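You operate a simulated robot arm through the tools that you are given. There is no shell and no other tool. Be economical: measure what you need, move in short steps, check, and stop when the job is done.

You run a simulated robot arm. Do the job below in one go: nothing can be reset, and whatever is moved stays where it is left.

## Task
Give the hub nipple three strokes of grease and park the coupler.
Fine: close the valve to pump and open it before the coupler comes off; the other nipples stay dry. Where these are worked on the way, their far stop is far enough and under half their travel is too little: release valve.

The check looks at the end state, three seconds after you hand in, the way a careful person would. Anything else that was tipped, shoved, dropped, spilled or broken makes it a failure.

## Robot
A 7-joint arm with a two-finger parallel gripper on a trunk, on a base that drives. Base frame: it is fixed to the floor where the robot stands at the start and does not move with it; the origin is under the middle of the robot, x ahead of it, y to its left, z up; the surface under the hand at the start is at about z = 84. Units: cm, degrees, N and s.
With the tool pointing down near the work surface it reaches from about 10 to 62 cm from the robot's upright axis, wherever it stands. Its first joint turns from -166.0 to 166.0 degrees. Places, roughly: grease nipple [80, 20, 90]; hub nipple [20, 30, 90]; nip hub [20, 30, 90]; peg of the coupler stand [50, 20, 90]; pump lever [60, 30, 100]; release valve [70, 30, 100]. Payload 1.57 kg.
The tool frame sits at the grasp point between the pads (the TCP): z along the fingers, y along the line on which they close. The tips reach 3 cm beyond it. Largest opening 8 cm; finger width 1.7, thickness 1.2; the body of the gripper, 4 by 8.2 cm, starts 8 cm behind the TCP.
Orientation is that of the tool frame in the base frame, as a unit quaternion [x, y, z, w]. With the fingers straight down and closing along the base's y, the tool's x points along the base's -x, its y along +y and its z along -z.

## Interface
- The arm moves only by the tool move_arm. Its argument "motion" is a list of rows, each an object of numbers (a shift or turn left out is 0, a gripper value left out holds the last): "dx", "dy", "dz": the shift along the tool's x, y, z in cm; "ax", "ay", "az": the turn, a rotation vector about the tool's x, y, z in degrees; "jaw": the finger opening in cm, from 0 to 8. In form: [{"dx": .., "dy": .., "dz": .., "ax": .., "ay": .., "az": .., "jaw": ..}, ...]. A call has 1 to 20 rows; each row shifts and turns the commanded pose from where the row before left it, along the tool's axes as they then stand. Each row takes 0.2 s and may step no farther than 5 cm and 8.6 degrees from the row before; otherwise, or with a gripper value out of range, the whole call is refused. Where a pose cannot be reached the arm comes as near as it can. A force on the tool above 40 N (or 10 N above the force at the start of the call, whichever is more), or a blocked arm, ends the call early, and 0.2 s more pass. Each finger travels about 7.2 cm/s and halts on what it meets, pressing with about 37 N; the grip force reading is that of the motor and also rises with nothing between the fingers. The clock runs only during rows and for 0.2 s after the last one: add rows that do not move to give the fingers time. The reply holds the time, the measured pose of the TCP, the force on the tool along the base axes, the opening and the grip force, in the units named above and with some noise, with the torque about the TCP (base axes, N m) and any sound that the robot's microphone picked up.
- Cameras (640 x 400 px; columns grow to the right, rows downward): "scene" is now at [22.28, 5.24, 148.82]; the picture's right is [0.71, -0.70, 0.00], its down [-0.54, -0.55, -0.63] and it looks along [0.44, 0.45, -0.77] (base axes); focal length 253 px, centre (320, 200). "wrist" rides on the gripper at [7.2, -0.7, -12.2] in the tool frame; the picture's right is [0.09, 1.00, 0.00], its down [-0.84, 0.08, -0.54] and it looks along [-0.54, 0.05, 0.84] (tool axes); focal length 238 px, centre (320, 200).
- capture(camera): a new picture of that camera. The clock stands still meanwhile.
- raise_lower(by): slides the trunk up (or, below 0, down) by that many cm; the arm and the scene camera ride with it, the base frame stays. It gives what a move gives, with no picture.
- roll_base(legs): drives the robot by 1 to 6 legs, each [ahead, left, turn to the left] in cm, cm and degrees, along the robot's own axes; the way and the turn of a leg run together, so that a leg with both is an arc; at most 150 cm and 180 degrees a leg. The arm and the cameras ride along, it lands a little off, and it stops where it bumps. It gives what a move gives.
- aim_head(pan, tilt): turns the head with the scene camera to pan (to the left, within 86 degrees either way) and tilt (down, from -29 to 69), counted from straight ahead of the robot. It gives what a move gives.
- point_at(camera, pixels): there is no depth. For up to 12 entries [column, row, z] of the newest picture of that camera ("zoom" is the newest enlarged one), the place [x, y] in the base frame at which the ray of that pixel passes the height z, good to about 0.2 cm. The clock stands still meanwhile.
- inspect(camera, box): a new picture of the part [left, top, right, bottom] of that camera's present view, enlarged. The clock stands still meanwhile.
- finish_job(): hands the job in; it is judged then, once.

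Keep the steps short. Do not move on a guess: measure, check each grasp and each placing, and mend mistakes. In all there are 80 turns and 60 pictures (those below and enlarged ones count). Leave the gripper open and the arm clear of the work at the hand-in unless told otherwise, and finish with a single line.

The tools are called after "Call:" as name(argument=value, ...) on one line, values as JSON. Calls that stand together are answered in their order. move_arm: Moves the arm, as the interface text tells. Its arguments: {"type":"object","properties":{"motion":{"type":"array"}},"required":["motion"]} The other tools are called the same way: raise_lower (by) slides the trunk up or down; roll_base (legs) drives the base; aim_head (pan, tilt) turns the head that bears the scene camera; capture (camera) takes a picture; point_at (camera, pixels) gives the place at which the rays of pixels pass given heights; inspect (camera, box) takes an enlarged picture of a part of a camera's view; finish_job () hands the job in.

At the start:

```text
t: 0.0
position: [26.2, 25.18, 125.74]
orientation: [0.001, 1.0, 0.0, -0.001]
contact_force: [0.1, 0.5, 0.6]
ft_torque: [0.03, -0.01, 0.03]
finger_gap: 7.98
grasp_force: 0.1
trunk travel left (down, up): [-72.5, 26.5]
robot x, y, heading: [-0.1, 0.24, 0.1]
head pan, tilt: [45.6, 50.6]
```

scene: 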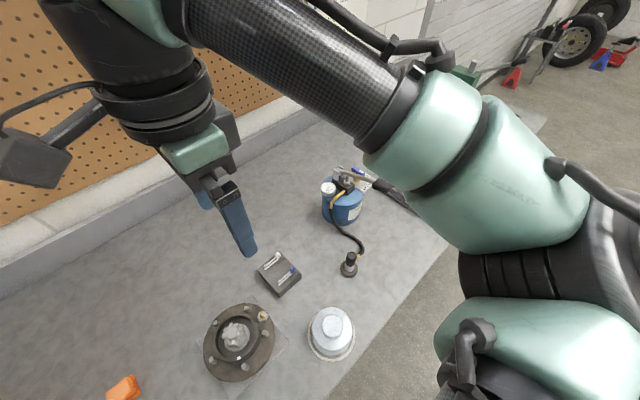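
wrist: 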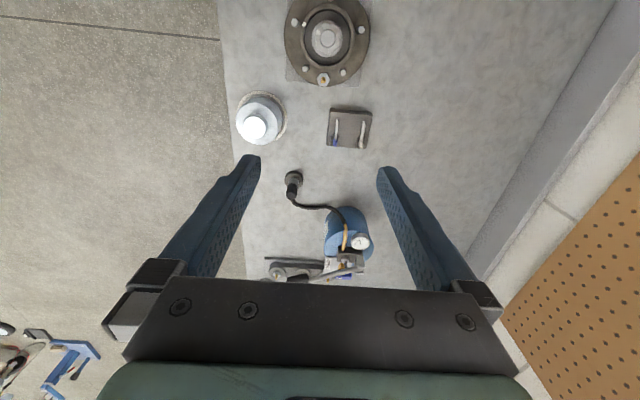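

I see the hub bottom left, the coupler on its peg near (349,265), and the pump near (345,200). I will enlarge these.

Call:
inspect(camera="scene", box=[290, 140, 430, 290])

Call:
inspect(camera="scene", box=[190, 240, 370, 390])

Call:
inspect(camera="wrist", box=[220, 160, 400, 290])

Call:
inspect(camera="wrist", box=[220, 0, 400, 160])

```text
2.67 times, centred on (360, 215) of scene
```

zoom: 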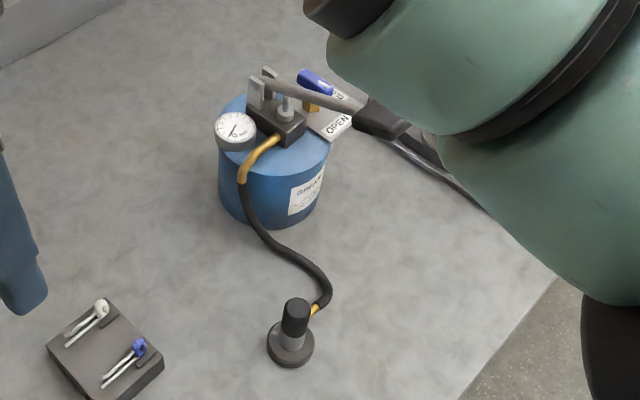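

```text
2.67 times, centred on (280, 315) of scene
```

zoom: 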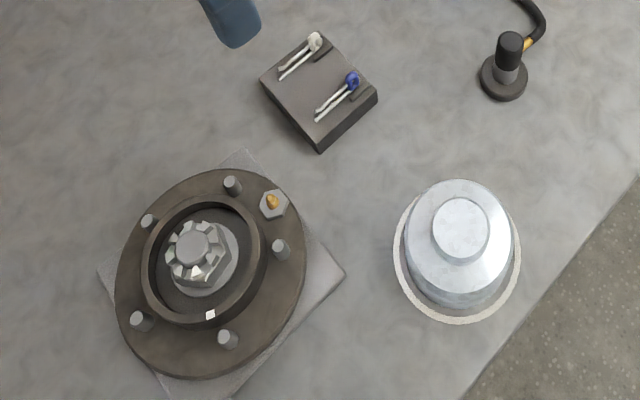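

```text
3.08 times, centred on (310, 225) of wrist
```

zoom: 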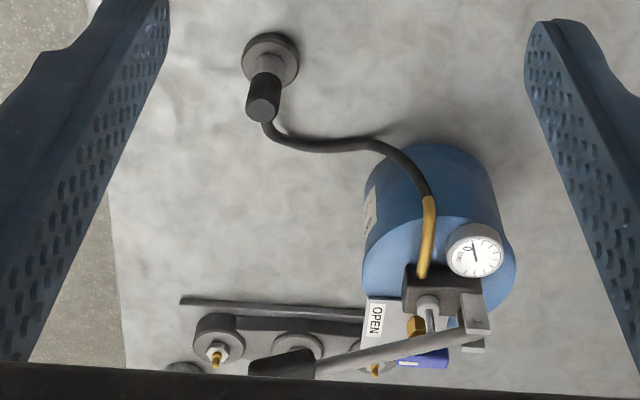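

```text
2.50 times, centred on (310, 80) of wrist
```

zoom: 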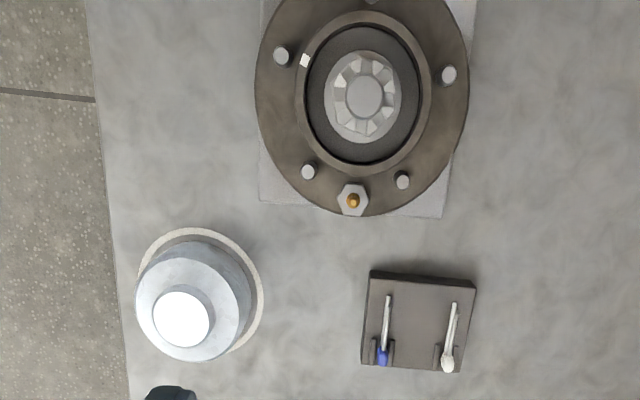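

The pump and valve are 67–76 cm from my axis, so I'll drive 30 cm ahead. The arm stays high, with tips near z 122, which is above everything on the bench. Then I'll look again.

Call:
roll_base(legs=[[30, 0, 0]])

Call:
capture(camera="wrist")

Call:
capture(camera="scene")

```text
t: 2.0
position: [56.17, 25.28, 125.79]
orientation: [-0.001, 1.0, 0.0, 0.0]
contact_force: [0.4, -0.7, 0.0]
ft_torque: [-0.01, 0.03, -0.02]
finger_gap: 8.01
grasp_force: 0.0
trunk travel left (down, up): [-72.5, 26.5]
robot x, y, heading: [30.26, 0.07, 0.3]
head pan, tilt: [45.6, 50.6]
```

```text
53 pictures are left
```

wrist: 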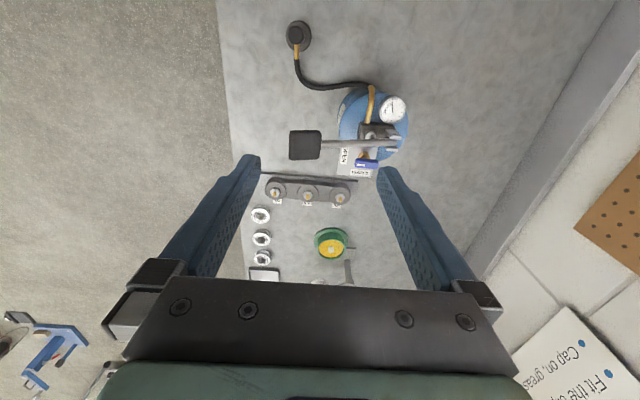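

```text
52 pictures are left
```

scene: 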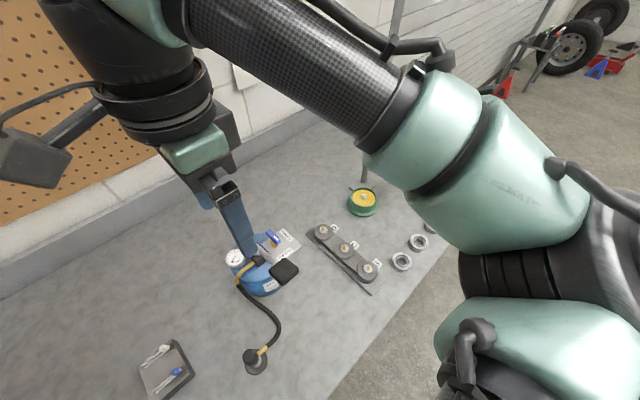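

A wall sign shows at the lower right of the wrist view, which may hold instructions. I'll enlarge it, the pump/valve, and the three-nipple block.

Call:
inspect(camera="wrist", box=[500, 290, 640, 400])

Call:
inspect(camera="wrist", box=[270, 80, 430, 180])

Call:
inspect(camera="scene", box=[220, 210, 390, 310])

Call:
inspect(camera="wrist", box=[270, 0, 350, 60])

```text
3.64 times, centred on (570, 345) of wrist
```

zoom: 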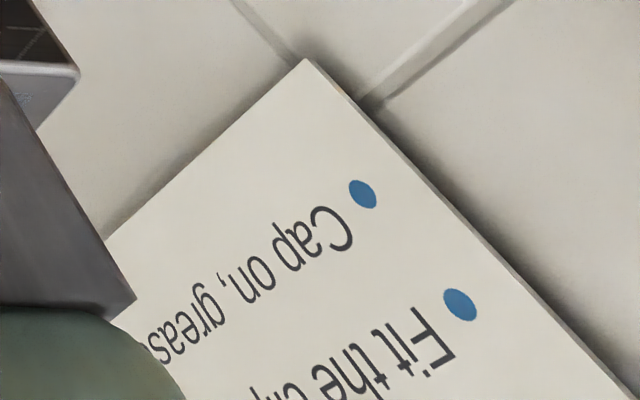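

```text
4.00 times, centred on (350, 130) of wrist
```

zoom: 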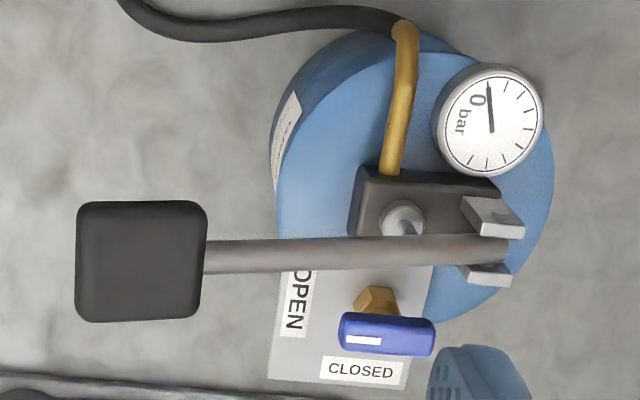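

```text
3.76 times, centred on (305, 260) of scene
```

zoom: 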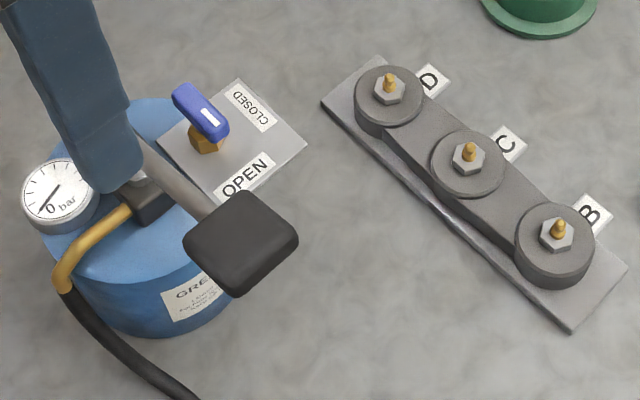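

```text
6.67 times, centred on (310, 30) of wrist
```

zoom: 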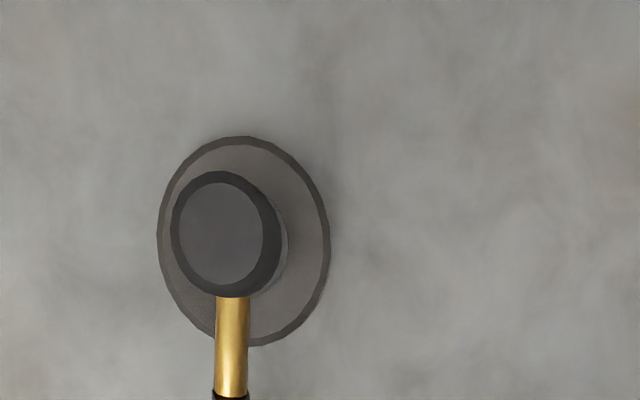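

Valve: the white pointer on the blue handle points to -y, towards OPEN. Next I turn the head to read the wall sign.

Call:
aim_head(pan=60, tilt=15)

Call:
capture(camera="scene")

```text
t: 3.1
position: [56.15, 25.22, 125.92]
orientation: [-0.001, 1.0, 0.0, 0.001]
contact_force: [0.0, -0.1, 0.1]
ft_torque: [-0.01, 0.0, 0.0]
finger_gap: 7.97
grasp_force: 0.1
trunk travel left (down, up): [-72.5, 26.5]
robot x, y, heading: [30.13, -0.19, 0.3]
head pan, tilt: [60.0, 15.0]
```

```text
47 pictures are left
```

scene: 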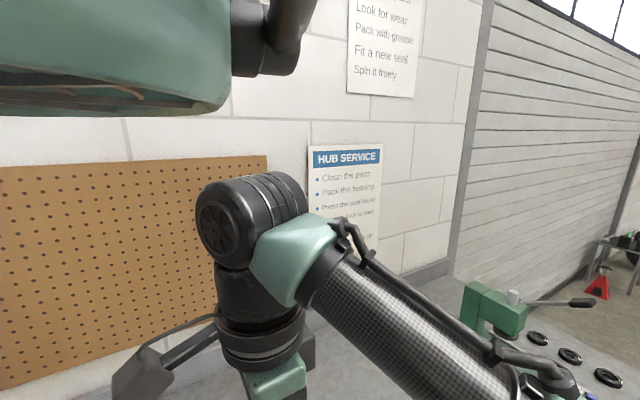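

The sign is only a generic poster, so I carry on with the task. I move the hand back 14 cm in -x to see the coupler better, and aim the head at the bench.

Call:
move_arm(motion=[{"dx": 4.7}, {"dx": 4.7}, {"dx": 4.7}, {"dz": 4.7}, {"dz": 4.7}])

Call:
aim_head(pan=60, tilt=55)

Call:
capture(camera="wrist")

Call:
capture(camera="scene")

```text
t: 4.3
position: [42.14, 25.27, 116.4]
orientation: [-0.002, 1.0, 0.0, -0.001]
contact_force: [-0.7, -0.3, -0.3]
ft_torque: [-0.01, 0.0, 0.01]
finger_gap: 7.99
grasp_force: 0.1
trunk travel left (down, up): [-72.5, 26.5]
robot x, y, heading: [29.98, 0.1, 0.2]
head pan, tilt: [60.0, 15.0]
```

```text
t: 5.3
position: [42.06, 25.29, 116.55]
orientation: [-0.002, 1.0, 0.0, 0.0]
contact_force: [-0.1, 0.8, -0.4]
ft_torque: [0.01, 0.0, 0.04]
finger_gap: 7.99
grasp_force: 0.0
trunk travel left (down, up): [-72.5, 26.5]
robot x, y, heading: [30.24, 0.22, 0.2]
head pan, tilt: [60.0, 55.0]
```

```text
46 pictures are left
```

wrist: 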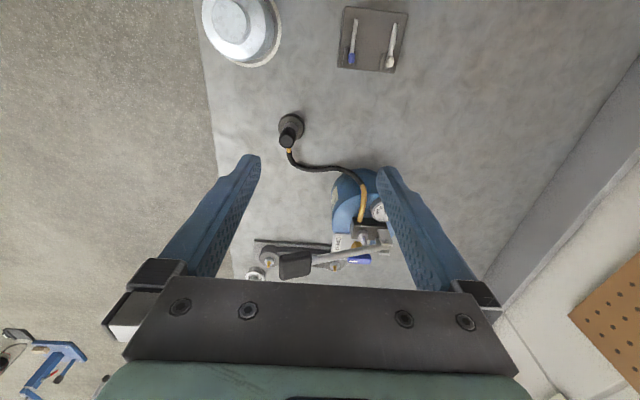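

```text
45 pictures are left
```

scene: 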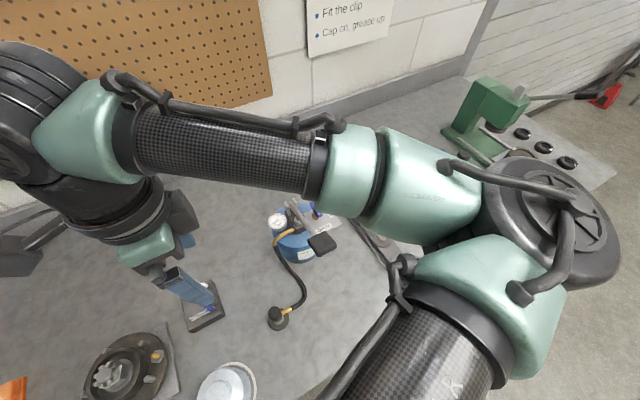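

I see the coupler at wrist (290,135) and scene (278,315). I enlarge both and find its top by triangulation.

Call:
inspect(camera="wrist", box=[250, 100, 350, 165])

Call:
inspect(camera="scene", box=[230, 190, 350, 340])

```text
6.15 times, centred on (300, 132) of wrist
```

zoom: 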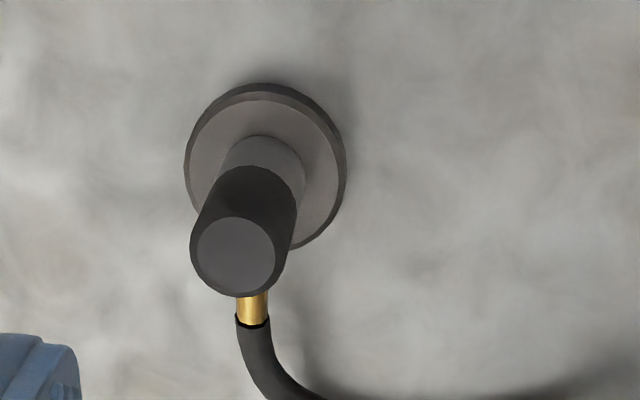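

```text
2.67 times, centred on (290, 265) of scene
```

zoom: 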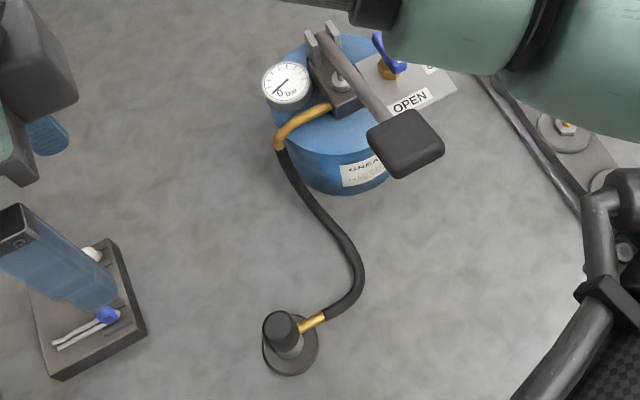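

Call:
point_at(camera="wrist", pixels=[[286.3, 140.9, 88], [286.3, 140.9, 90], [286.3, 140.9, 92], [286.3, 140.9, 94], [286.3, 140.9, 96], [291.1, 126.3, 84], [291.1, 126.3, 85]])

Call:
point_at(camera="scene", pixels=[[275.4, 313.7, 88], [275.4, 313.7, 90], [275.4, 313.7, 92], [275.4, 313.7, 94], [275.4, 313.7, 96], [279.1, 320, 84], [279.1, 320, 85]])

```text
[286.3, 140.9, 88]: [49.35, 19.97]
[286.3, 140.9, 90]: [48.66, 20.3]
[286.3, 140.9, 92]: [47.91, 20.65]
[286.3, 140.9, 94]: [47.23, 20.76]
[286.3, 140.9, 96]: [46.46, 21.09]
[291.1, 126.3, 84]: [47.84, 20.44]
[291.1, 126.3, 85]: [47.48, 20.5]
```

```text
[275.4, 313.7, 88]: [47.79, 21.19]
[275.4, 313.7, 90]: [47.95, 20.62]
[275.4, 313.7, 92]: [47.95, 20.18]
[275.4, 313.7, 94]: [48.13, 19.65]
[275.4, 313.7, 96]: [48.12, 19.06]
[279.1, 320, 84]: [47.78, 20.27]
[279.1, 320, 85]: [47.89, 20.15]
```

The coupler top is at about (48.0, 20.5, 91.3) and the peg base at about (47.8, 20.4). Next I move the hand over the hub to measure its nipple.

Call:
move_arm(motion=[{"dx": 4.5}, {"dx": 4.5}, {"dx": 4.5}, {"dx": 4.5}, {"dx": 4.5, "dy": 1}, {"dx": 4, "dy": 2}, {}])

Call:
capture(camera="wrist")

Call:
aim_head(pan=86, tilt=50)

Call:
capture(camera="scene")

```text
t: 6.5
position: [20.49, 25.54, 115.21]
orientation: [0.003, 0.996, -0.066, -0.055]
contact_force: [0.4, -0.1, -0.5]
ft_torque: [-0.01, -0.05, 0.01]
finger_gap: 7.98
grasp_force: 0.0
out of reach, approached as far as the arm can: row 4, 5
trunk travel left (down, up): [-72.5, 26.5]
robot x, y, heading: [29.79, 0.01, 0.3]
head pan, tilt: [60.0, 55.0]
stopped in row 5: the arm was blocked; the commanded pose is now the measured one
```

```text
42 pictures are left
```

wrist: 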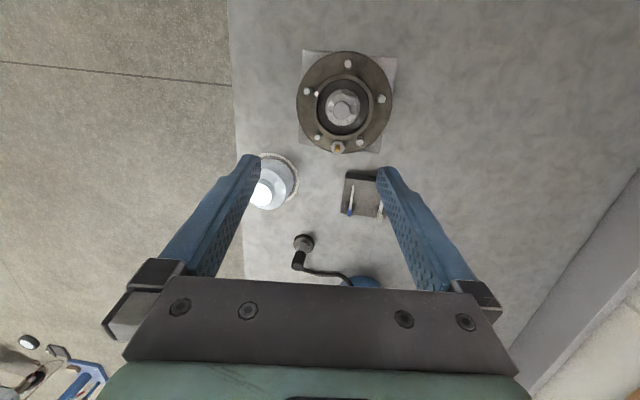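

```text
t: 7.4
position: [20.52, 25.42, 115.25]
orientation: [0.004, 0.996, -0.065, -0.055]
contact_force: [0.2, 1.2, 0.7]
ft_torque: [0.0, 0.01, 0.02]
finger_gap: 7.99
grasp_force: 0.1
trunk travel left (down, up): [-72.5, 26.5]
robot x, y, heading: [30.03, 0.17, 0.2]
head pan, tilt: [85.9, 50.0]
```

```text
41 pictures are left
```

scene: 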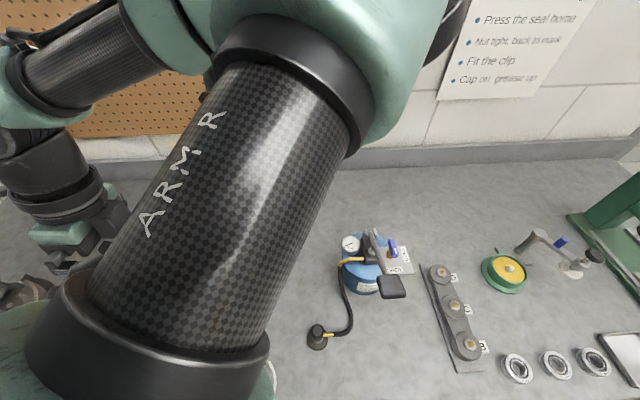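

The arm is near a fold limit here. The nipple is visible at wrist (338,148), so I enlarge that.

Call:
inspect(camera="wrist", box=[290, 110, 390, 170])

Call:
inspect(camera="scene", box=[300, 220, 480, 360])

```text
6.40 times, centred on (340, 140) of wrist
```

zoom: 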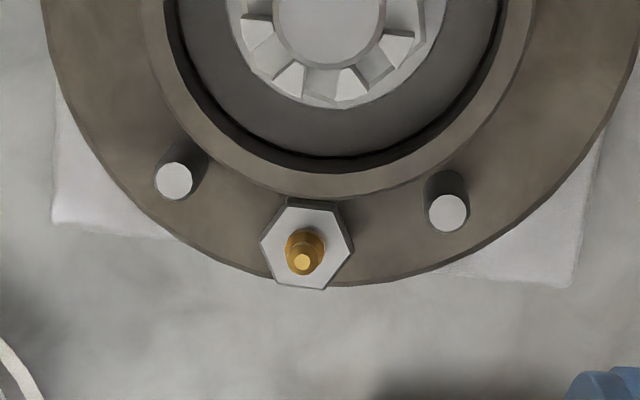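

```text
2.86 times, centred on (390, 290) of scene
```

zoom: 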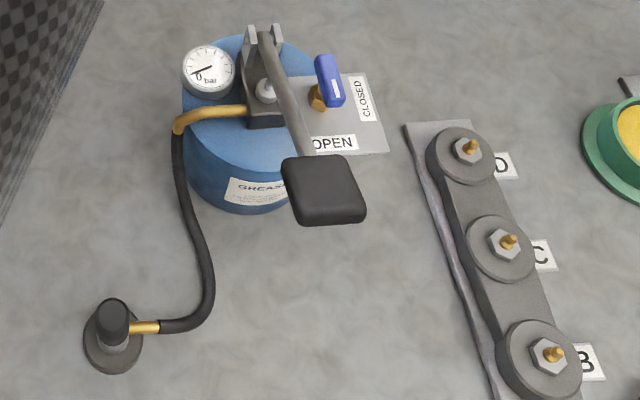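

Call:
point_at(camera="wrist", pixels=[[337.2, 149.1, 86], [337.2, 149.1, 88], [337.2, 149.1, 90], [337.2, 149.1, 92], [317.2, 137, 90], [360, 142.2, 90], [342, 106, 90]])

Call:
point_at(camera="scene", pixels=[[392.8, 248.7, 94], [392.8, 248.7, 98], [392.8, 248.7, 102], [390.7, 285.8, 96], [390.7, 285.8, 100], [390.7, 285.8, 104], [395, 272, 84], [389.5, 255, 92], [389.5, 255, 96]])

```text
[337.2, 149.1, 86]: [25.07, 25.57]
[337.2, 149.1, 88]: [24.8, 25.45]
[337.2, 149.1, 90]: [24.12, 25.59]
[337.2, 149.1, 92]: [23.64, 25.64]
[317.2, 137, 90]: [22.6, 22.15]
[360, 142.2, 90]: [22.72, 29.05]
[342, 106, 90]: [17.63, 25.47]
```

```text
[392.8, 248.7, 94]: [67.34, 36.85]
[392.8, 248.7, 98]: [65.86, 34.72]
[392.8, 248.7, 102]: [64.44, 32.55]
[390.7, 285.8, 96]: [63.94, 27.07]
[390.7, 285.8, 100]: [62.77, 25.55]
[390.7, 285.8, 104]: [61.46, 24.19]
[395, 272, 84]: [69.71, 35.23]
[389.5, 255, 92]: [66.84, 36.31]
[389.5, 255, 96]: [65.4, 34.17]
```

The hub nipple is at about (24.2, 25.6) if z is about 90. I straighten the tool while moving ahead again (+x), then drive back 25 cm so the peg and hub are both within easy reach.

Call:
move_arm(motion=[{"dx": -4}, {"dx": -4, "ax": -3.7, "ay": -3.15, "az": -0.25}, {"dx": -4, "ax": -3.7, "ay": -3.15, "az": -0.25}, {"dx": -4}, {}])

Call:
roll_base(legs=[[-25, 0, 0]])

Call:
capture(camera="wrist")

```text
t: 8.6
position: [36.4, 25.4, 114.33]
orientation: [-0.001, 1.0, -0.001, 0.0]
contact_force: [-0.9, -0.4, -0.1]
ft_torque: [-0.03, -0.06, 0.01]
finger_gap: 8.01
grasp_force: 0.1
trunk travel left (down, up): [-72.5, 26.5]
robot x, y, heading: [29.89, 0.07, 0.3]
head pan, tilt: [85.9, 50.0]
```

```text
t: 10.5
position: [11.19, 25.16, 114.37]
orientation: [-0.003, 1.0, -0.001, 0.0]
contact_force: [0.0, 0.2, 0.3]
ft_torque: [0.03, -0.01, 0.01]
finger_gap: 8.03
grasp_force: 0.0
trunk travel left (down, up): [-72.5, 26.5]
robot x, y, heading: [4.84, -0.45, 0.4]
head pan, tilt: [85.9, 50.0]
```

```text
38 pictures are left
```

wrist: 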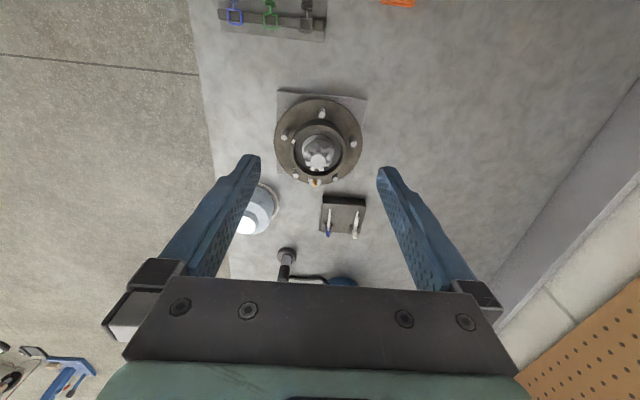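

Call:
inspect(camera="wrist", box=[266, 140, 366, 200])

```text
6.40 times, centred on (316, 170) of wrist
```

zoom: 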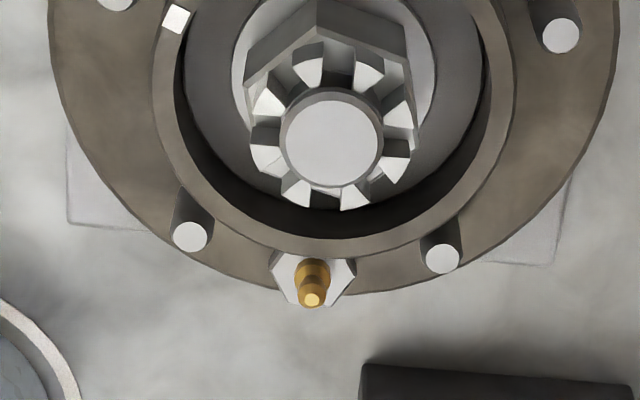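

Call:
point_at(camera="wrist", pixels=[[314.75, 185.5, 86], [314.75, 185.5, 88], [314.75, 185.5, 90], [314.75, 185.5, 92], [314.75, 180.5, 88], [295.5, 175.8, 88], [295.5, 175.8, 90], [335.2, 179.1, 88], [335.2, 179.1, 90]])

```text
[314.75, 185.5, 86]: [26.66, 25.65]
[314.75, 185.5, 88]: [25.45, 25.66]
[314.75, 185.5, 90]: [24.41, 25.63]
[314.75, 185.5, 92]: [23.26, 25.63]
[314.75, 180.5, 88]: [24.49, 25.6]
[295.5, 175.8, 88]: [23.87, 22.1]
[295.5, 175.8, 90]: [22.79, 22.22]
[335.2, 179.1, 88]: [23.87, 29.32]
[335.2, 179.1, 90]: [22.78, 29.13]
```

The nipple tip is near (23.9, 25.6, 91). To refine it I place the wrist camera straight over it (hand x about 31, z about 106), where the reading does not depend on height.

Call:
move_arm(motion=[{"dx": -5}, {"dx": -5}, {"dx": -5}, {"dx": -5, "dz": 4}, {"dz": 4}, {}])

Call:
inspect(camera="wrist", box=[260, 0, 400, 100])

```text
refused: row 4 steps farther than a row can; nothing moved
```

```text
4.00 times, centred on (330, 50) of wrist
```

zoom: 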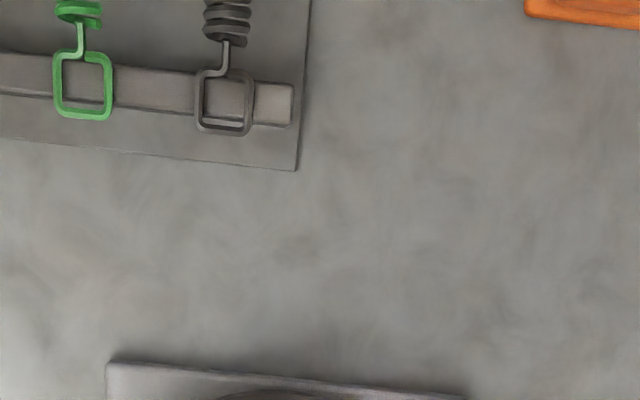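

That step was too long for one row, so I split it.

Call:
move_arm(motion=[{"dx": -5}, {"dx": -5}, {"dx": -5}, {"dx": -5}, {"dz": 4}, {"dz": 4}, {}])

Call:
inspect(camera="wrist", box=[260, 0, 400, 100])

```text
t: 12.1
position: [31.18, 25.37, 106.43]
orientation: [-0.002, 1.0, -0.002, 0.001]
contact_force: [0.3, -0.2, 0.2]
ft_torque: [-0.01, -0.04, 0.0]
finger_gap: 8.0
grasp_force: 0.1
trunk travel left (down, up): [-72.5, 26.5]
robot x, y, heading: [5.08, 0.03, 0.6]
head pan, tilt: [85.9, 50.0]
```

```text
4.00 times, centred on (330, 50) of wrist
```

zoom: 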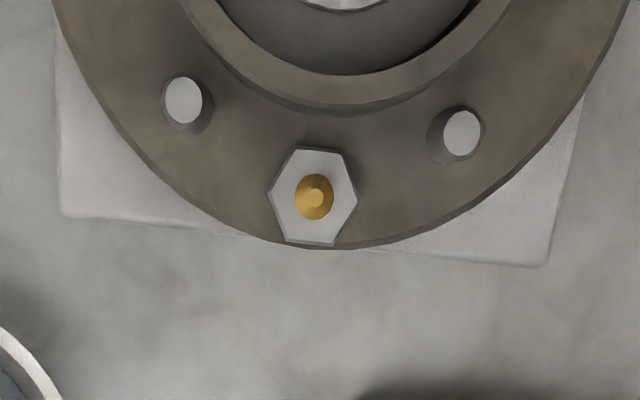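

Call:
point_at(camera="zoom", pixels=[[315, 197, 88], [315, 197, 90], [315, 197, 92], [183, 99, 90], [463, 133, 90]])

Call:
move_arm(motion=[{"dx": -5}, {"dx": -5}, {"dx": -5}, {"dx": -5}, {"dx": -4.2, "dy": -1}, {"dy": -3.5}, {}])

Call:
inspect(camera="wrist", box=[260, 0, 400, 100])

```text
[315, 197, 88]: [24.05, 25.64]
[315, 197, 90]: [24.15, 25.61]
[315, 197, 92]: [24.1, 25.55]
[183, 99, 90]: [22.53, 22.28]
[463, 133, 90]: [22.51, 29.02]
```

```text
t: 13.7
position: [55.09, 20.84, 106.35]
orientation: [-0.003, 1.0, -0.001, 0.0]
contact_force: [0.5, 0.5, -0.3]
ft_torque: [-0.02, 0.01, 0.01]
finger_gap: 8.01
grasp_force: 0.1
trunk travel left (down, up): [-72.5, 26.5]
robot x, y, heading: [4.73, 0.18, 0.5]
head pan, tilt: [85.9, 50.0]
```

```text
4.00 times, centred on (330, 50) of wrist
```

zoom: 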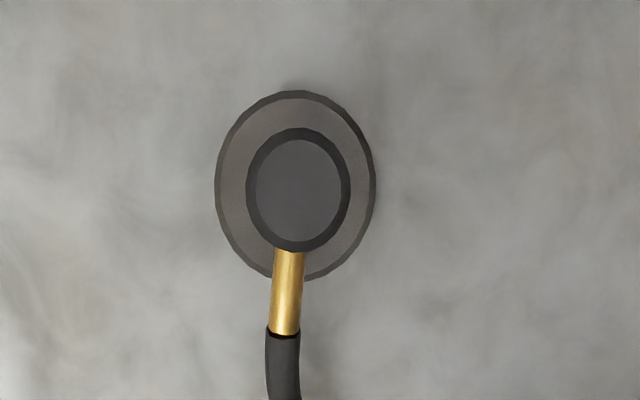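

The nipple is at (24.1, 25.6). Now I read the coupler top, centred at zoom (298,190), and the base disc, centred at (295,185).

Call:
point_at(camera="zoom", pixels=[[298, 190, 91.3], [246, 190, 91.3], [350, 190, 91.3], [295, 185, 85], [298, 190, 88]])

Call:
aim_head(pan=35, tilt=50)

Call:
capture(camera="scene")

```text
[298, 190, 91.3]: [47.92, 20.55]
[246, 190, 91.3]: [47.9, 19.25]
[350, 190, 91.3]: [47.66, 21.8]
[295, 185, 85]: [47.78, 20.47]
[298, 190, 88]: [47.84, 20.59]
```

```text
t: 14.9
position: [55.0, 20.73, 106.42]
orientation: [-0.003, 1.0, -0.002, 0.0]
contact_force: [-0.2, 0.6, 0.1]
ft_torque: [0.03, 0.0, 0.02]
finger_gap: 7.99
grasp_force: 0.0
trunk travel left (down, up): [-72.5, 26.5]
robot x, y, heading: [4.89, -0.01, 0.4]
head pan, tilt: [35.0, 50.0]
```

```text
33 pictures are left
```

scene: 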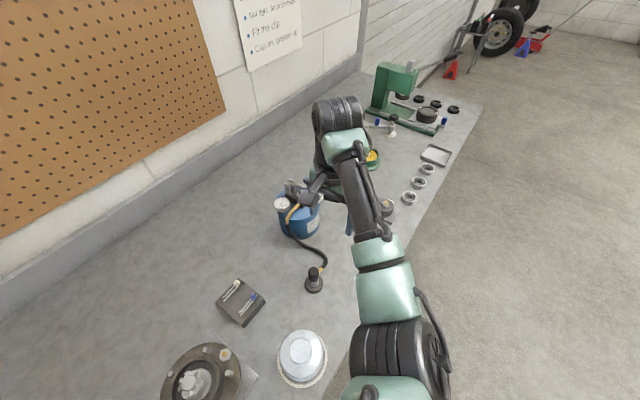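

I go over the coupler at (47.85, 20.53) and come down to TCP z 92.6, then check the clearance.

Call:
move_arm(motion=[{"dx": 3.6}, {"dx": 3.6, "dy": -0.27}, {"dz": 4.6}, {"dz": 4.6}, {"dz": 4.6}, {}])

Call:
capture(camera="wrist")

Call:
inspect(camera="scene", box=[250, 170, 410, 310])

```text
t: 16.3
position: [48.01, 20.43, 92.45]
orientation: [-0.003, 1.0, -0.001, -0.001]
contact_force: [0.2, -0.1, 0.2]
ft_torque: [0.01, -0.03, 0.02]
finger_gap: 8.01
grasp_force: 0.2
trunk travel left (down, up): [-72.5, 26.5]
robot x, y, heading: [4.67, -0.3, 0.4]
head pan, tilt: [35.0, 50.0]
```

```text
32 pictures are left
```

wrist: 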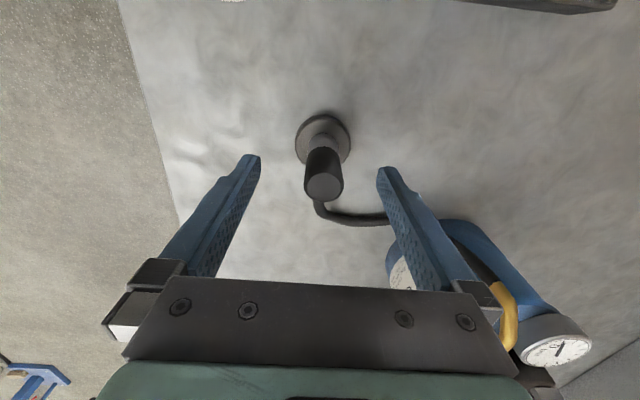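

```text
2.86 times, centred on (330, 240) of scene
```

zoom: 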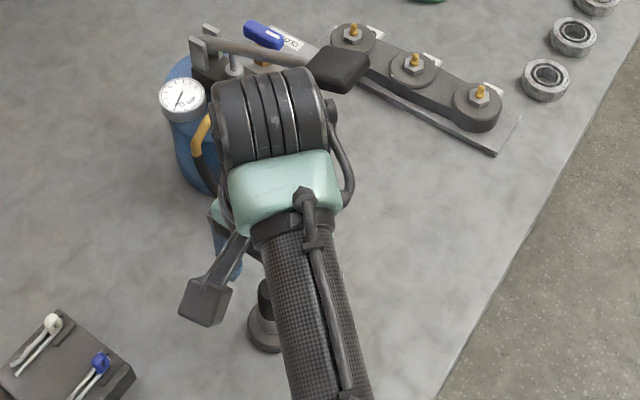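

The coupler is centred between the fingers and nothing touches. I lower 2.9 cm and close.

Call:
move_arm(motion=[{"dz": 1.5}, {"dz": 1.4}, {}, {"jaw": 2}, {"jaw": 2}, {"jaw": 2}, {"jaw": 2}, {"jaw": 2}, {"jaw": 2}])

```text
t: 18.3
position: [48.11, 20.53, 89.46]
orientation: [-0.002, 1.0, -0.001, 0.0]
contact_force: [0.1, -0.8, -0.8]
ft_torque: [0.03, 0.0, 0.01]
finger_gap: 2.73
grasp_force: 37.2
trunk travel left (down, up): [-72.5, 26.5]
robot x, y, heading: [5.24, -0.23, 0.6]
head pan, tilt: [35.0, 50.0]
```

It grips at 2.73 cm. I lift 4 cm slowly and look.

Call:
move_arm(motion=[{"dz": -1}, {"dz": -1}, {"dz": -1.5}, {"dz": -2.5}, {}])

Call:
capture(camera="wrist")

```text
t: 19.5
position: [48.12, 20.57, 95.6]
orientation: [-0.003, 1.0, -0.001, 0.001]
contact_force: [0.0, 0.3, -1.5]
ft_torque: [0.0, -0.03, -0.03]
finger_gap: 2.76
grasp_force: 36.9
trunk travel left (down, up): [-72.5, 26.5]
robot x, y, heading: [4.98, 0.07, 0.2]
head pan, tilt: [35.0, 50.0]
```

```text
30 pictures are left
```

wrist: 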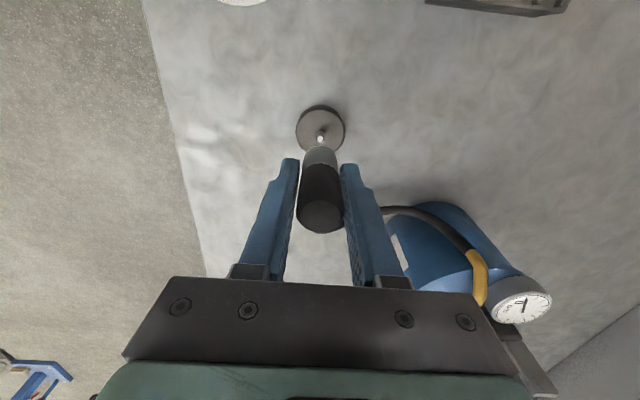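

The coupler is off the peg, clean. I raise to z 101 and carry it to just above the hub nipple, watching the force for hose pull.

Call:
move_arm(motion=[{"dz": -3}, {"dz": -2.5}, {"dx": 3.5, "dy": 0.7}, {"dx": 3.5, "dy": 0.7}, {"dx": 3.5, "dy": 0.7}, {"dx": 3.5, "dy": 0.7}, {"dx": 3.5, "dy": 0.7}, {"dx": 3.3, "dy": 0.8}, {"dx": 2.9, "dy": 0.75}, {}])

Call:
capture(camera="wrist")

Call:
capture(camera="scene")

```text
t: 21.7
position: [24.69, 25.26, 101.22]
orientation: [-0.002, 1.0, -0.001, -0.001]
contact_force: [0.4, 0.4, -0.9]
ft_torque: [-0.01, 0.01, 0.0]
finger_gap: 2.74
grasp_force: 36.4
trunk travel left (down, up): [-72.5, 26.5]
robot x, y, heading: [4.74, -0.09, 0.5]
head pan, tilt: [35.0, 50.0]
```

```text
29 pictures are left
```

wrist: 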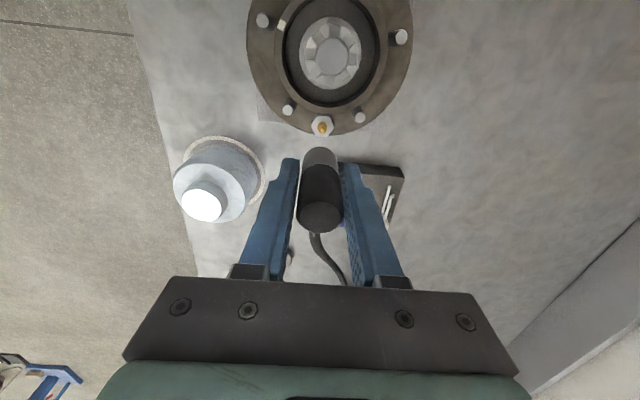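

```text
28 pictures are left
```

scene: 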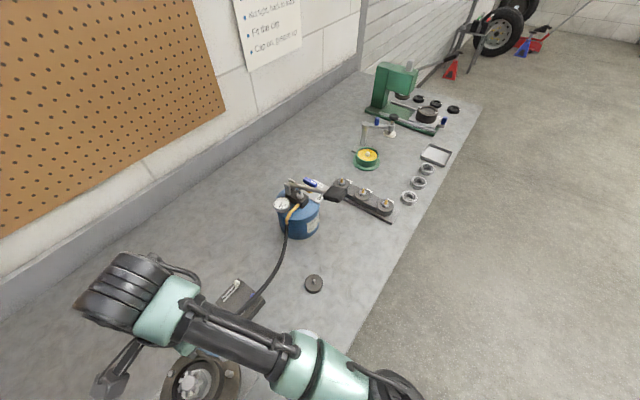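

I compare the coupler top, wrist (321,218) at z about 103.1, with the nipple tip (322,128) at z about 91.

Call:
inspect(camera="wrist", box=[270, 100, 370, 240])

```text
2.86 times, centred on (320, 170) of wrist
```

zoom: 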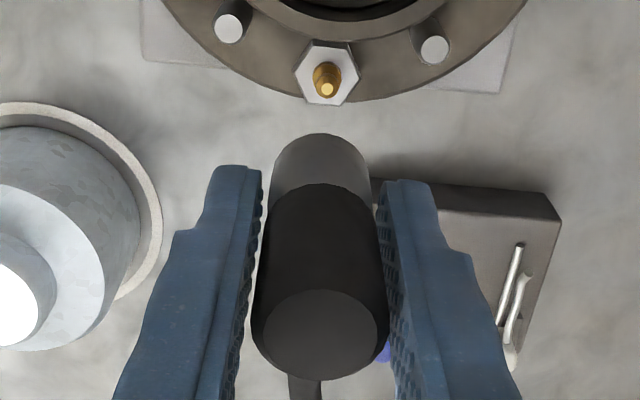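

Call:
point_at(camera="zoom", pixels=[[320, 335, 103.0], [320, 335, 103.4], [328, 88, 90.5], [328, 88, 91], [321, 135, 97], [321, 135, 96], [322, 182, 99]])

```text
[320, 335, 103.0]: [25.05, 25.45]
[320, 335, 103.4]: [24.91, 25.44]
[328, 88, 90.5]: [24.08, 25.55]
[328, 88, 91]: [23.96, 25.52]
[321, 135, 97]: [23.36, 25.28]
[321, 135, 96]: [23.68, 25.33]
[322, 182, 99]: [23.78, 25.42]
```

Both readings put the coupler about 0.3 cm too far in +x and about 0.15 too low in y. I correct that, lower to TCP z about 96.2 and look again.

Call:
move_arm(motion=[{"dx": 0.35, "dy": 0.15}, {"dz": 2.5}, {"dz": 2.4}, {}, {}])

Call:
inspect(camera="wrist", box=[270, 100, 370, 240])

Call:
aim_head(pan=60, tilt=60)

Call:
capture(camera="scene")

```text
t: 22.9
position: [24.2, 25.66, 96.27]
orientation: [-0.002, 1.0, -0.001, 0.001]
contact_force: [-0.6, -0.2, -0.8]
ft_torque: [-0.01, 0.0, -0.01]
finger_gap: 2.74
grasp_force: 36.8
trunk travel left (down, up): [-72.5, 26.5]
robot x, y, heading: [5.17, 0.09, 0.5]
head pan, tilt: [35.0, 50.0]
```

```text
2.86 times, centred on (320, 170) of wrist
```

zoom: 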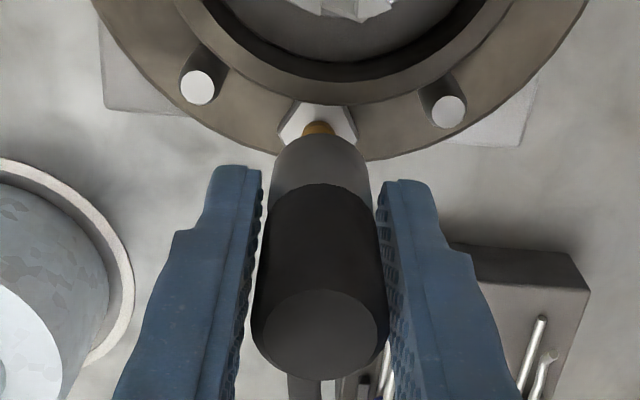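

```text
t: 23.8
position: [24.1, 25.61, 96.31]
orientation: [-0.003, 1.0, -0.001, 0.001]
contact_force: [0.2, -0.1, -1.8]
ft_torque: [-0.03, -0.01, -0.01]
finger_gap: 2.74
grasp_force: 37.2
trunk travel left (down, up): [-72.5, 26.5]
robot x, y, heading: [4.69, -0.15, 0.4]
head pan, tilt: [60.0, 60.0]
```

```text
25 pictures are left
```

scene: 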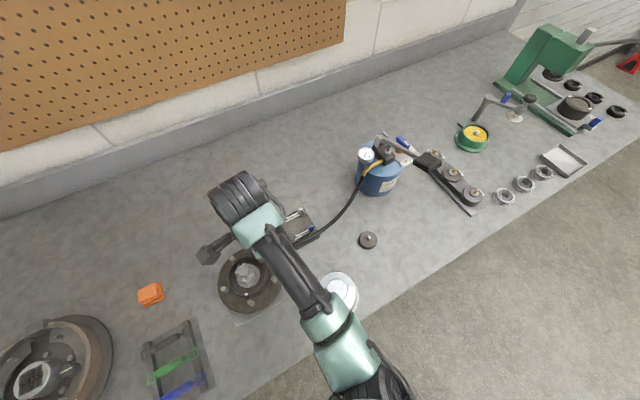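

The nipple (319,128) lines up with the coupler axis (320), and TCP x 24.15 matches 24.1. I press down in small steps and watch the force.

Call:
move_arm(motion=[{"dz": 0.5}, {"dz": 0.4}, {"dz": 0.3}, {"dz": 0.3}, {"dz": 0.3}, {}])

```text
t: 25.1
position: [24.05, 25.71, 94.52]
orientation: [-0.002, 1.0, -0.001, 0.0]
contact_force: [0.1, 0.3, -2.1]
ft_torque: [0.0, 0.0, -0.01]
finger_gap: 2.71
grasp_force: 37.1
trunk travel left (down, up): [-72.5, 26.5]
robot x, y, heading: [5.0, -0.0, 0.4]
head pan, tilt: [60.0, 60.0]
```

Call:
move_arm(motion=[{"dz": 0.3}, {"dz": 0.3}, {"dz": 0.3}, {"dz": 0.3}, {"dz": 0.3}, {}])

Call:
inspect(camera="wrist", box=[250, 80, 390, 240])

```text
t: 26.6
position: [24.08, 25.6, 93.07]
orientation: [-0.002, 1.0, 0.002, 0.001]
contact_force: [2.4, 0.9, 27.3]
ft_torque: [-0.11, 0.08, -0.01]
finger_gap: 2.76
grasp_force: 37.3
trunk travel left (down, up): [-72.5, 26.5]
robot x, y, heading: [4.64, 0.21, 0.4]
head pan, tilt: [60.0, 60.0]
```

```text
2.50 times, centred on (320, 160) of wrist
```

zoom: 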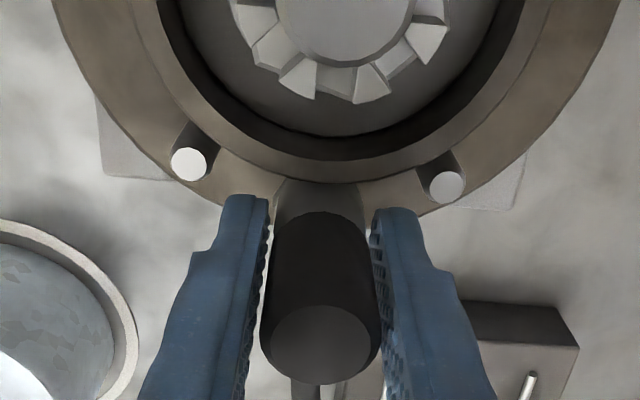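

Force is now 27 N with the coupler over the nipple at z 93.07. I press a little more to feel for the click.

Call:
move_arm(motion=[{"dz": 0.1}, {"dz": 0.1}, {"dz": 0.1}, {}])

```text
t: 27.6
position: [23.89, 25.76, 92.86]
orientation: [-0.001, 1.0, 0.001, 0.0]
contact_force: [6.0, 4.8, 27.0]
ft_torque: [-0.02, -0.25, -0.02]
finger_gap: 2.73
grasp_force: 37.1
trunk travel left (down, up): [-72.5, 26.5]
robot x, y, heading: [4.75, -0.15, 0.5]
head pan, tilt: [60.0, 60.0]
```

I test whether it holds with a gentle 0.4 cm pull upwards. A coupled head should resist.

Call:
move_arm(motion=[{"dz": -0.2}, {"dz": -0.2}, {}])

Call:
inspect(camera="wrist", box=[250, 80, 390, 240])

```text
t: 28.4
position: [24.03, 25.68, 92.98]
orientation: [-0.003, 1.0, -0.003, -0.001]
contact_force: [0.3, -0.5, -1.5]
ft_torque: [-0.04, -0.12, 0.0]
finger_gap: 2.73
grasp_force: 37.1
trunk travel left (down, up): [-72.5, 26.5]
robot x, y, heading: [4.86, -0.22, 0.5]
head pan, tilt: [60.0, 60.0]
```

```text
2.50 times, centred on (320, 160) of wrist
```

zoom: 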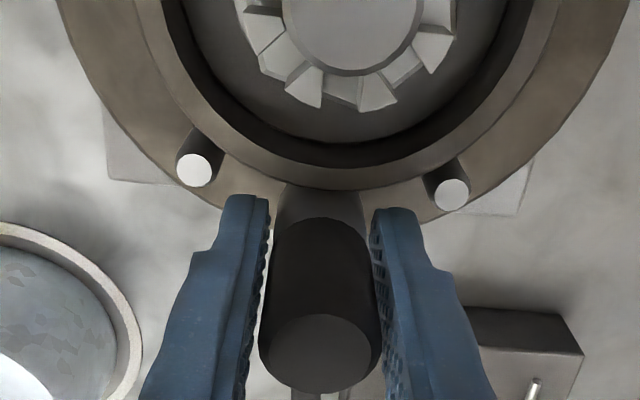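

The coupler bottomed and slid slightly in the grip. I pull up another 0.3 cm to see whether it is retained.

Call:
move_arm(motion=[{"dz": -0.15}, {"dz": -0.15}, {}])

```text
t: 29.1
position: [23.95, 25.75, 93.47]
orientation: [-0.001, 1.0, -0.001, 0.0]
contact_force: [0.8, 0.2, -0.8]
ft_torque: [0.0, 0.0, 0.02]
finger_gap: 2.71
grasp_force: 36.6
trunk travel left (down, up): [-72.5, 26.5]
robot x, y, heading: [4.37, -0.13, 0.2]
head pan, tilt: [60.0, 60.0]
```

It lifts freely, just as it did off the peg. I press it down again, then open slightly to see whether it stands seated by itself.

Call:
move_arm(motion=[{"dz": 0.3}, {"dz": 0.3}, {"dz": 0.2}, {}, {}])

Call:
inspect(camera="scene", box=[180, 160, 340, 320])

```text
t: 30.4
position: [24.18, 25.63, 92.74]
orientation: [-0.002, 1.0, 0.001, 0.001]
contact_force: [-1.5, -0.4, 28.1]
ft_torque: [-0.25, 0.01, -0.01]
finger_gap: 2.74
grasp_force: 36.6
trunk travel left (down, up): [-72.5, 26.5]
robot x, y, heading: [5.24, -0.25, 0.3]
head pan, tilt: [60.0, 60.0]
```

```text
2.50 times, centred on (260, 240) of scene
```

zoom: 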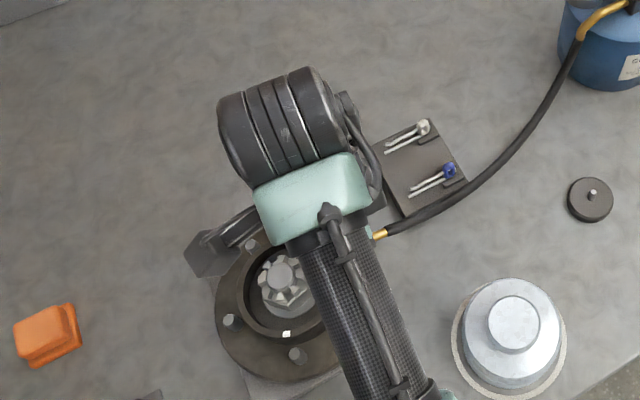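

At 28 N it bottoms solidly. I ease off, open to 4.4 cm (clear of the studs) and look.

Call:
move_arm(motion=[{"dz": -0.2}, {"jaw": 3.6}, {"jaw": 4.4}, {"jaw": 4.4}, {}])

Call:
inspect(camera="wrist", box=[250, 80, 390, 240])

```text
t: 31.6
position: [24.16, 25.73, 92.82]
orientation: [-0.003, 1.0, -0.001, 0.0]
contact_force: [0.0, 0.0, 0.2]
ft_torque: [0.0, 0.02, 0.02]
finger_gap: 4.4
grasp_force: 0.1
trunk travel left (down, up): [-72.5, 26.5]
robot x, y, heading: [4.66, 0.0, 0.4]
head pan, tilt: [60.0, 60.0]
```

```text
2.50 times, centred on (320, 160) of wrist
```

zoom: 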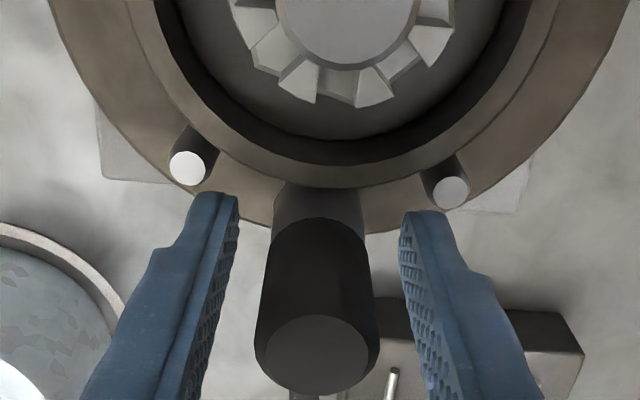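

It stands upright on its own. I raise 9 cm straight up and view it, taking a side look with the scene camera too.

Call:
move_arm(motion=[{"dz": -2}, {"dz": -3.5}, {"dz": -3.5}, {"dx": -4}, {"dx": -3.2}, {}])

Call:
capture(camera="wrist")

Call:
inspect(camera="scene", box=[190, 200, 330, 330])

```text
t: 33.0
position: [31.05, 25.77, 102.1]
orientation: [-0.002, 1.0, 0.0, 0.0]
contact_force: [-0.2, -0.1, -0.7]
ft_torque: [-0.04, -0.03, -0.02]
finger_gap: 4.4
grasp_force: 0.0
trunk travel left (down, up): [-72.5, 26.5]
robot x, y, heading: [5.01, -0.04, 0.4]
head pan, tilt: [60.0, 60.0]
```

```text
20 pictures are left
```

wrist: 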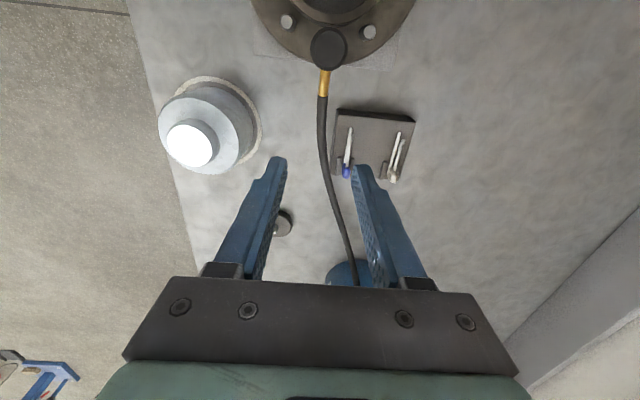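

```text
3.08 times, centred on (260, 265) of scene
```

zoom: 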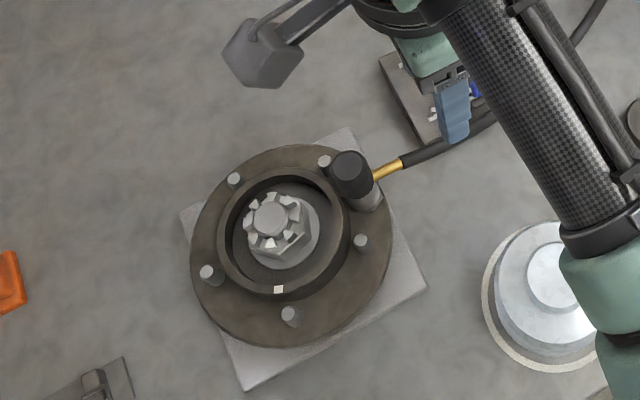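

The coupler sits upright on the nipple. I raise the hand to z about 120, drive 25 cm ahead, and aim the head at the pump.

Call:
move_arm(motion=[{"dz": -4.5}, {"dz": -4.5}, {"dz": -4.5}, {"dz": -4.5}, {}])

Call:
roll_base(legs=[[25, 0, 0]])

Call:
aim_head(pan=70, tilt=50)

Call:
inspect(camera="wrist", box=[250, 60, 430, 180])

Call:
capture(camera="scene")

```text
t: 34.1
position: [31.22, 25.76, 119.98]
orientation: [-0.003, 1.0, -0.001, 0.0]
contact_force: [-0.1, 0.1, 0.3]
ft_torque: [0.0, 0.01, 0.01]
finger_gap: 4.42
grasp_force: 0.1
trunk travel left (down, up): [-72.5, 26.5]
robot x, y, heading: [4.89, -0.15, 0.2]
head pan, tilt: [60.0, 60.0]
```

```text
t: 36.0
position: [55.89, 25.89, 119.95]
orientation: [0.0, 1.0, -0.001, 0.0]
contact_force: [0.1, 0.3, 0.0]
ft_torque: [-0.01, 0.01, -0.02]
finger_gap: 4.4
grasp_force: 0.0
trunk travel left (down, up): [-72.5, 26.5]
robot x, y, heading: [29.28, 0.17, 0.3]
head pan, tilt: [60.0, 60.0]
```

```text
t: 36.7
position: [55.87, 25.88, 120.0]
orientation: [-0.001, 1.0, 0.0, 0.0]
contact_force: [-1.9, -0.2, -0.6]
ft_torque: [0.02, -0.01, 0.03]
finger_gap: 4.39
grasp_force: 0.2
trunk travel left (down, up): [-72.5, 26.5]
robot x, y, heading: [29.78, -0.03, 0.2]
head pan, tilt: [70.0, 50.0]
```

```text
3.33 times, centred on (340, 120) of wrist
```

zoom: 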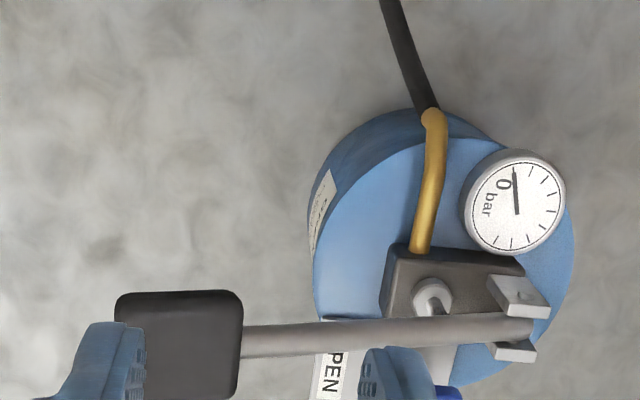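

```text
17 pictures are left
```

scene: 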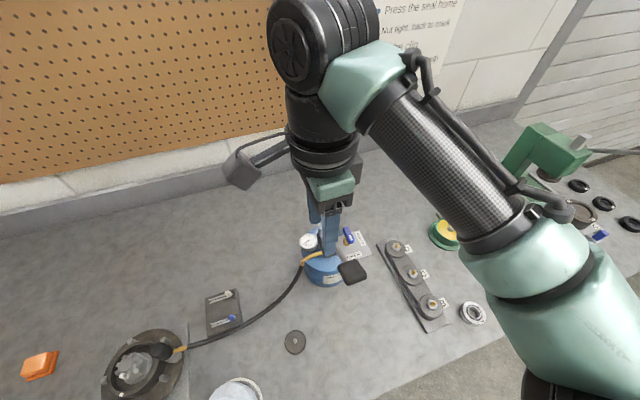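

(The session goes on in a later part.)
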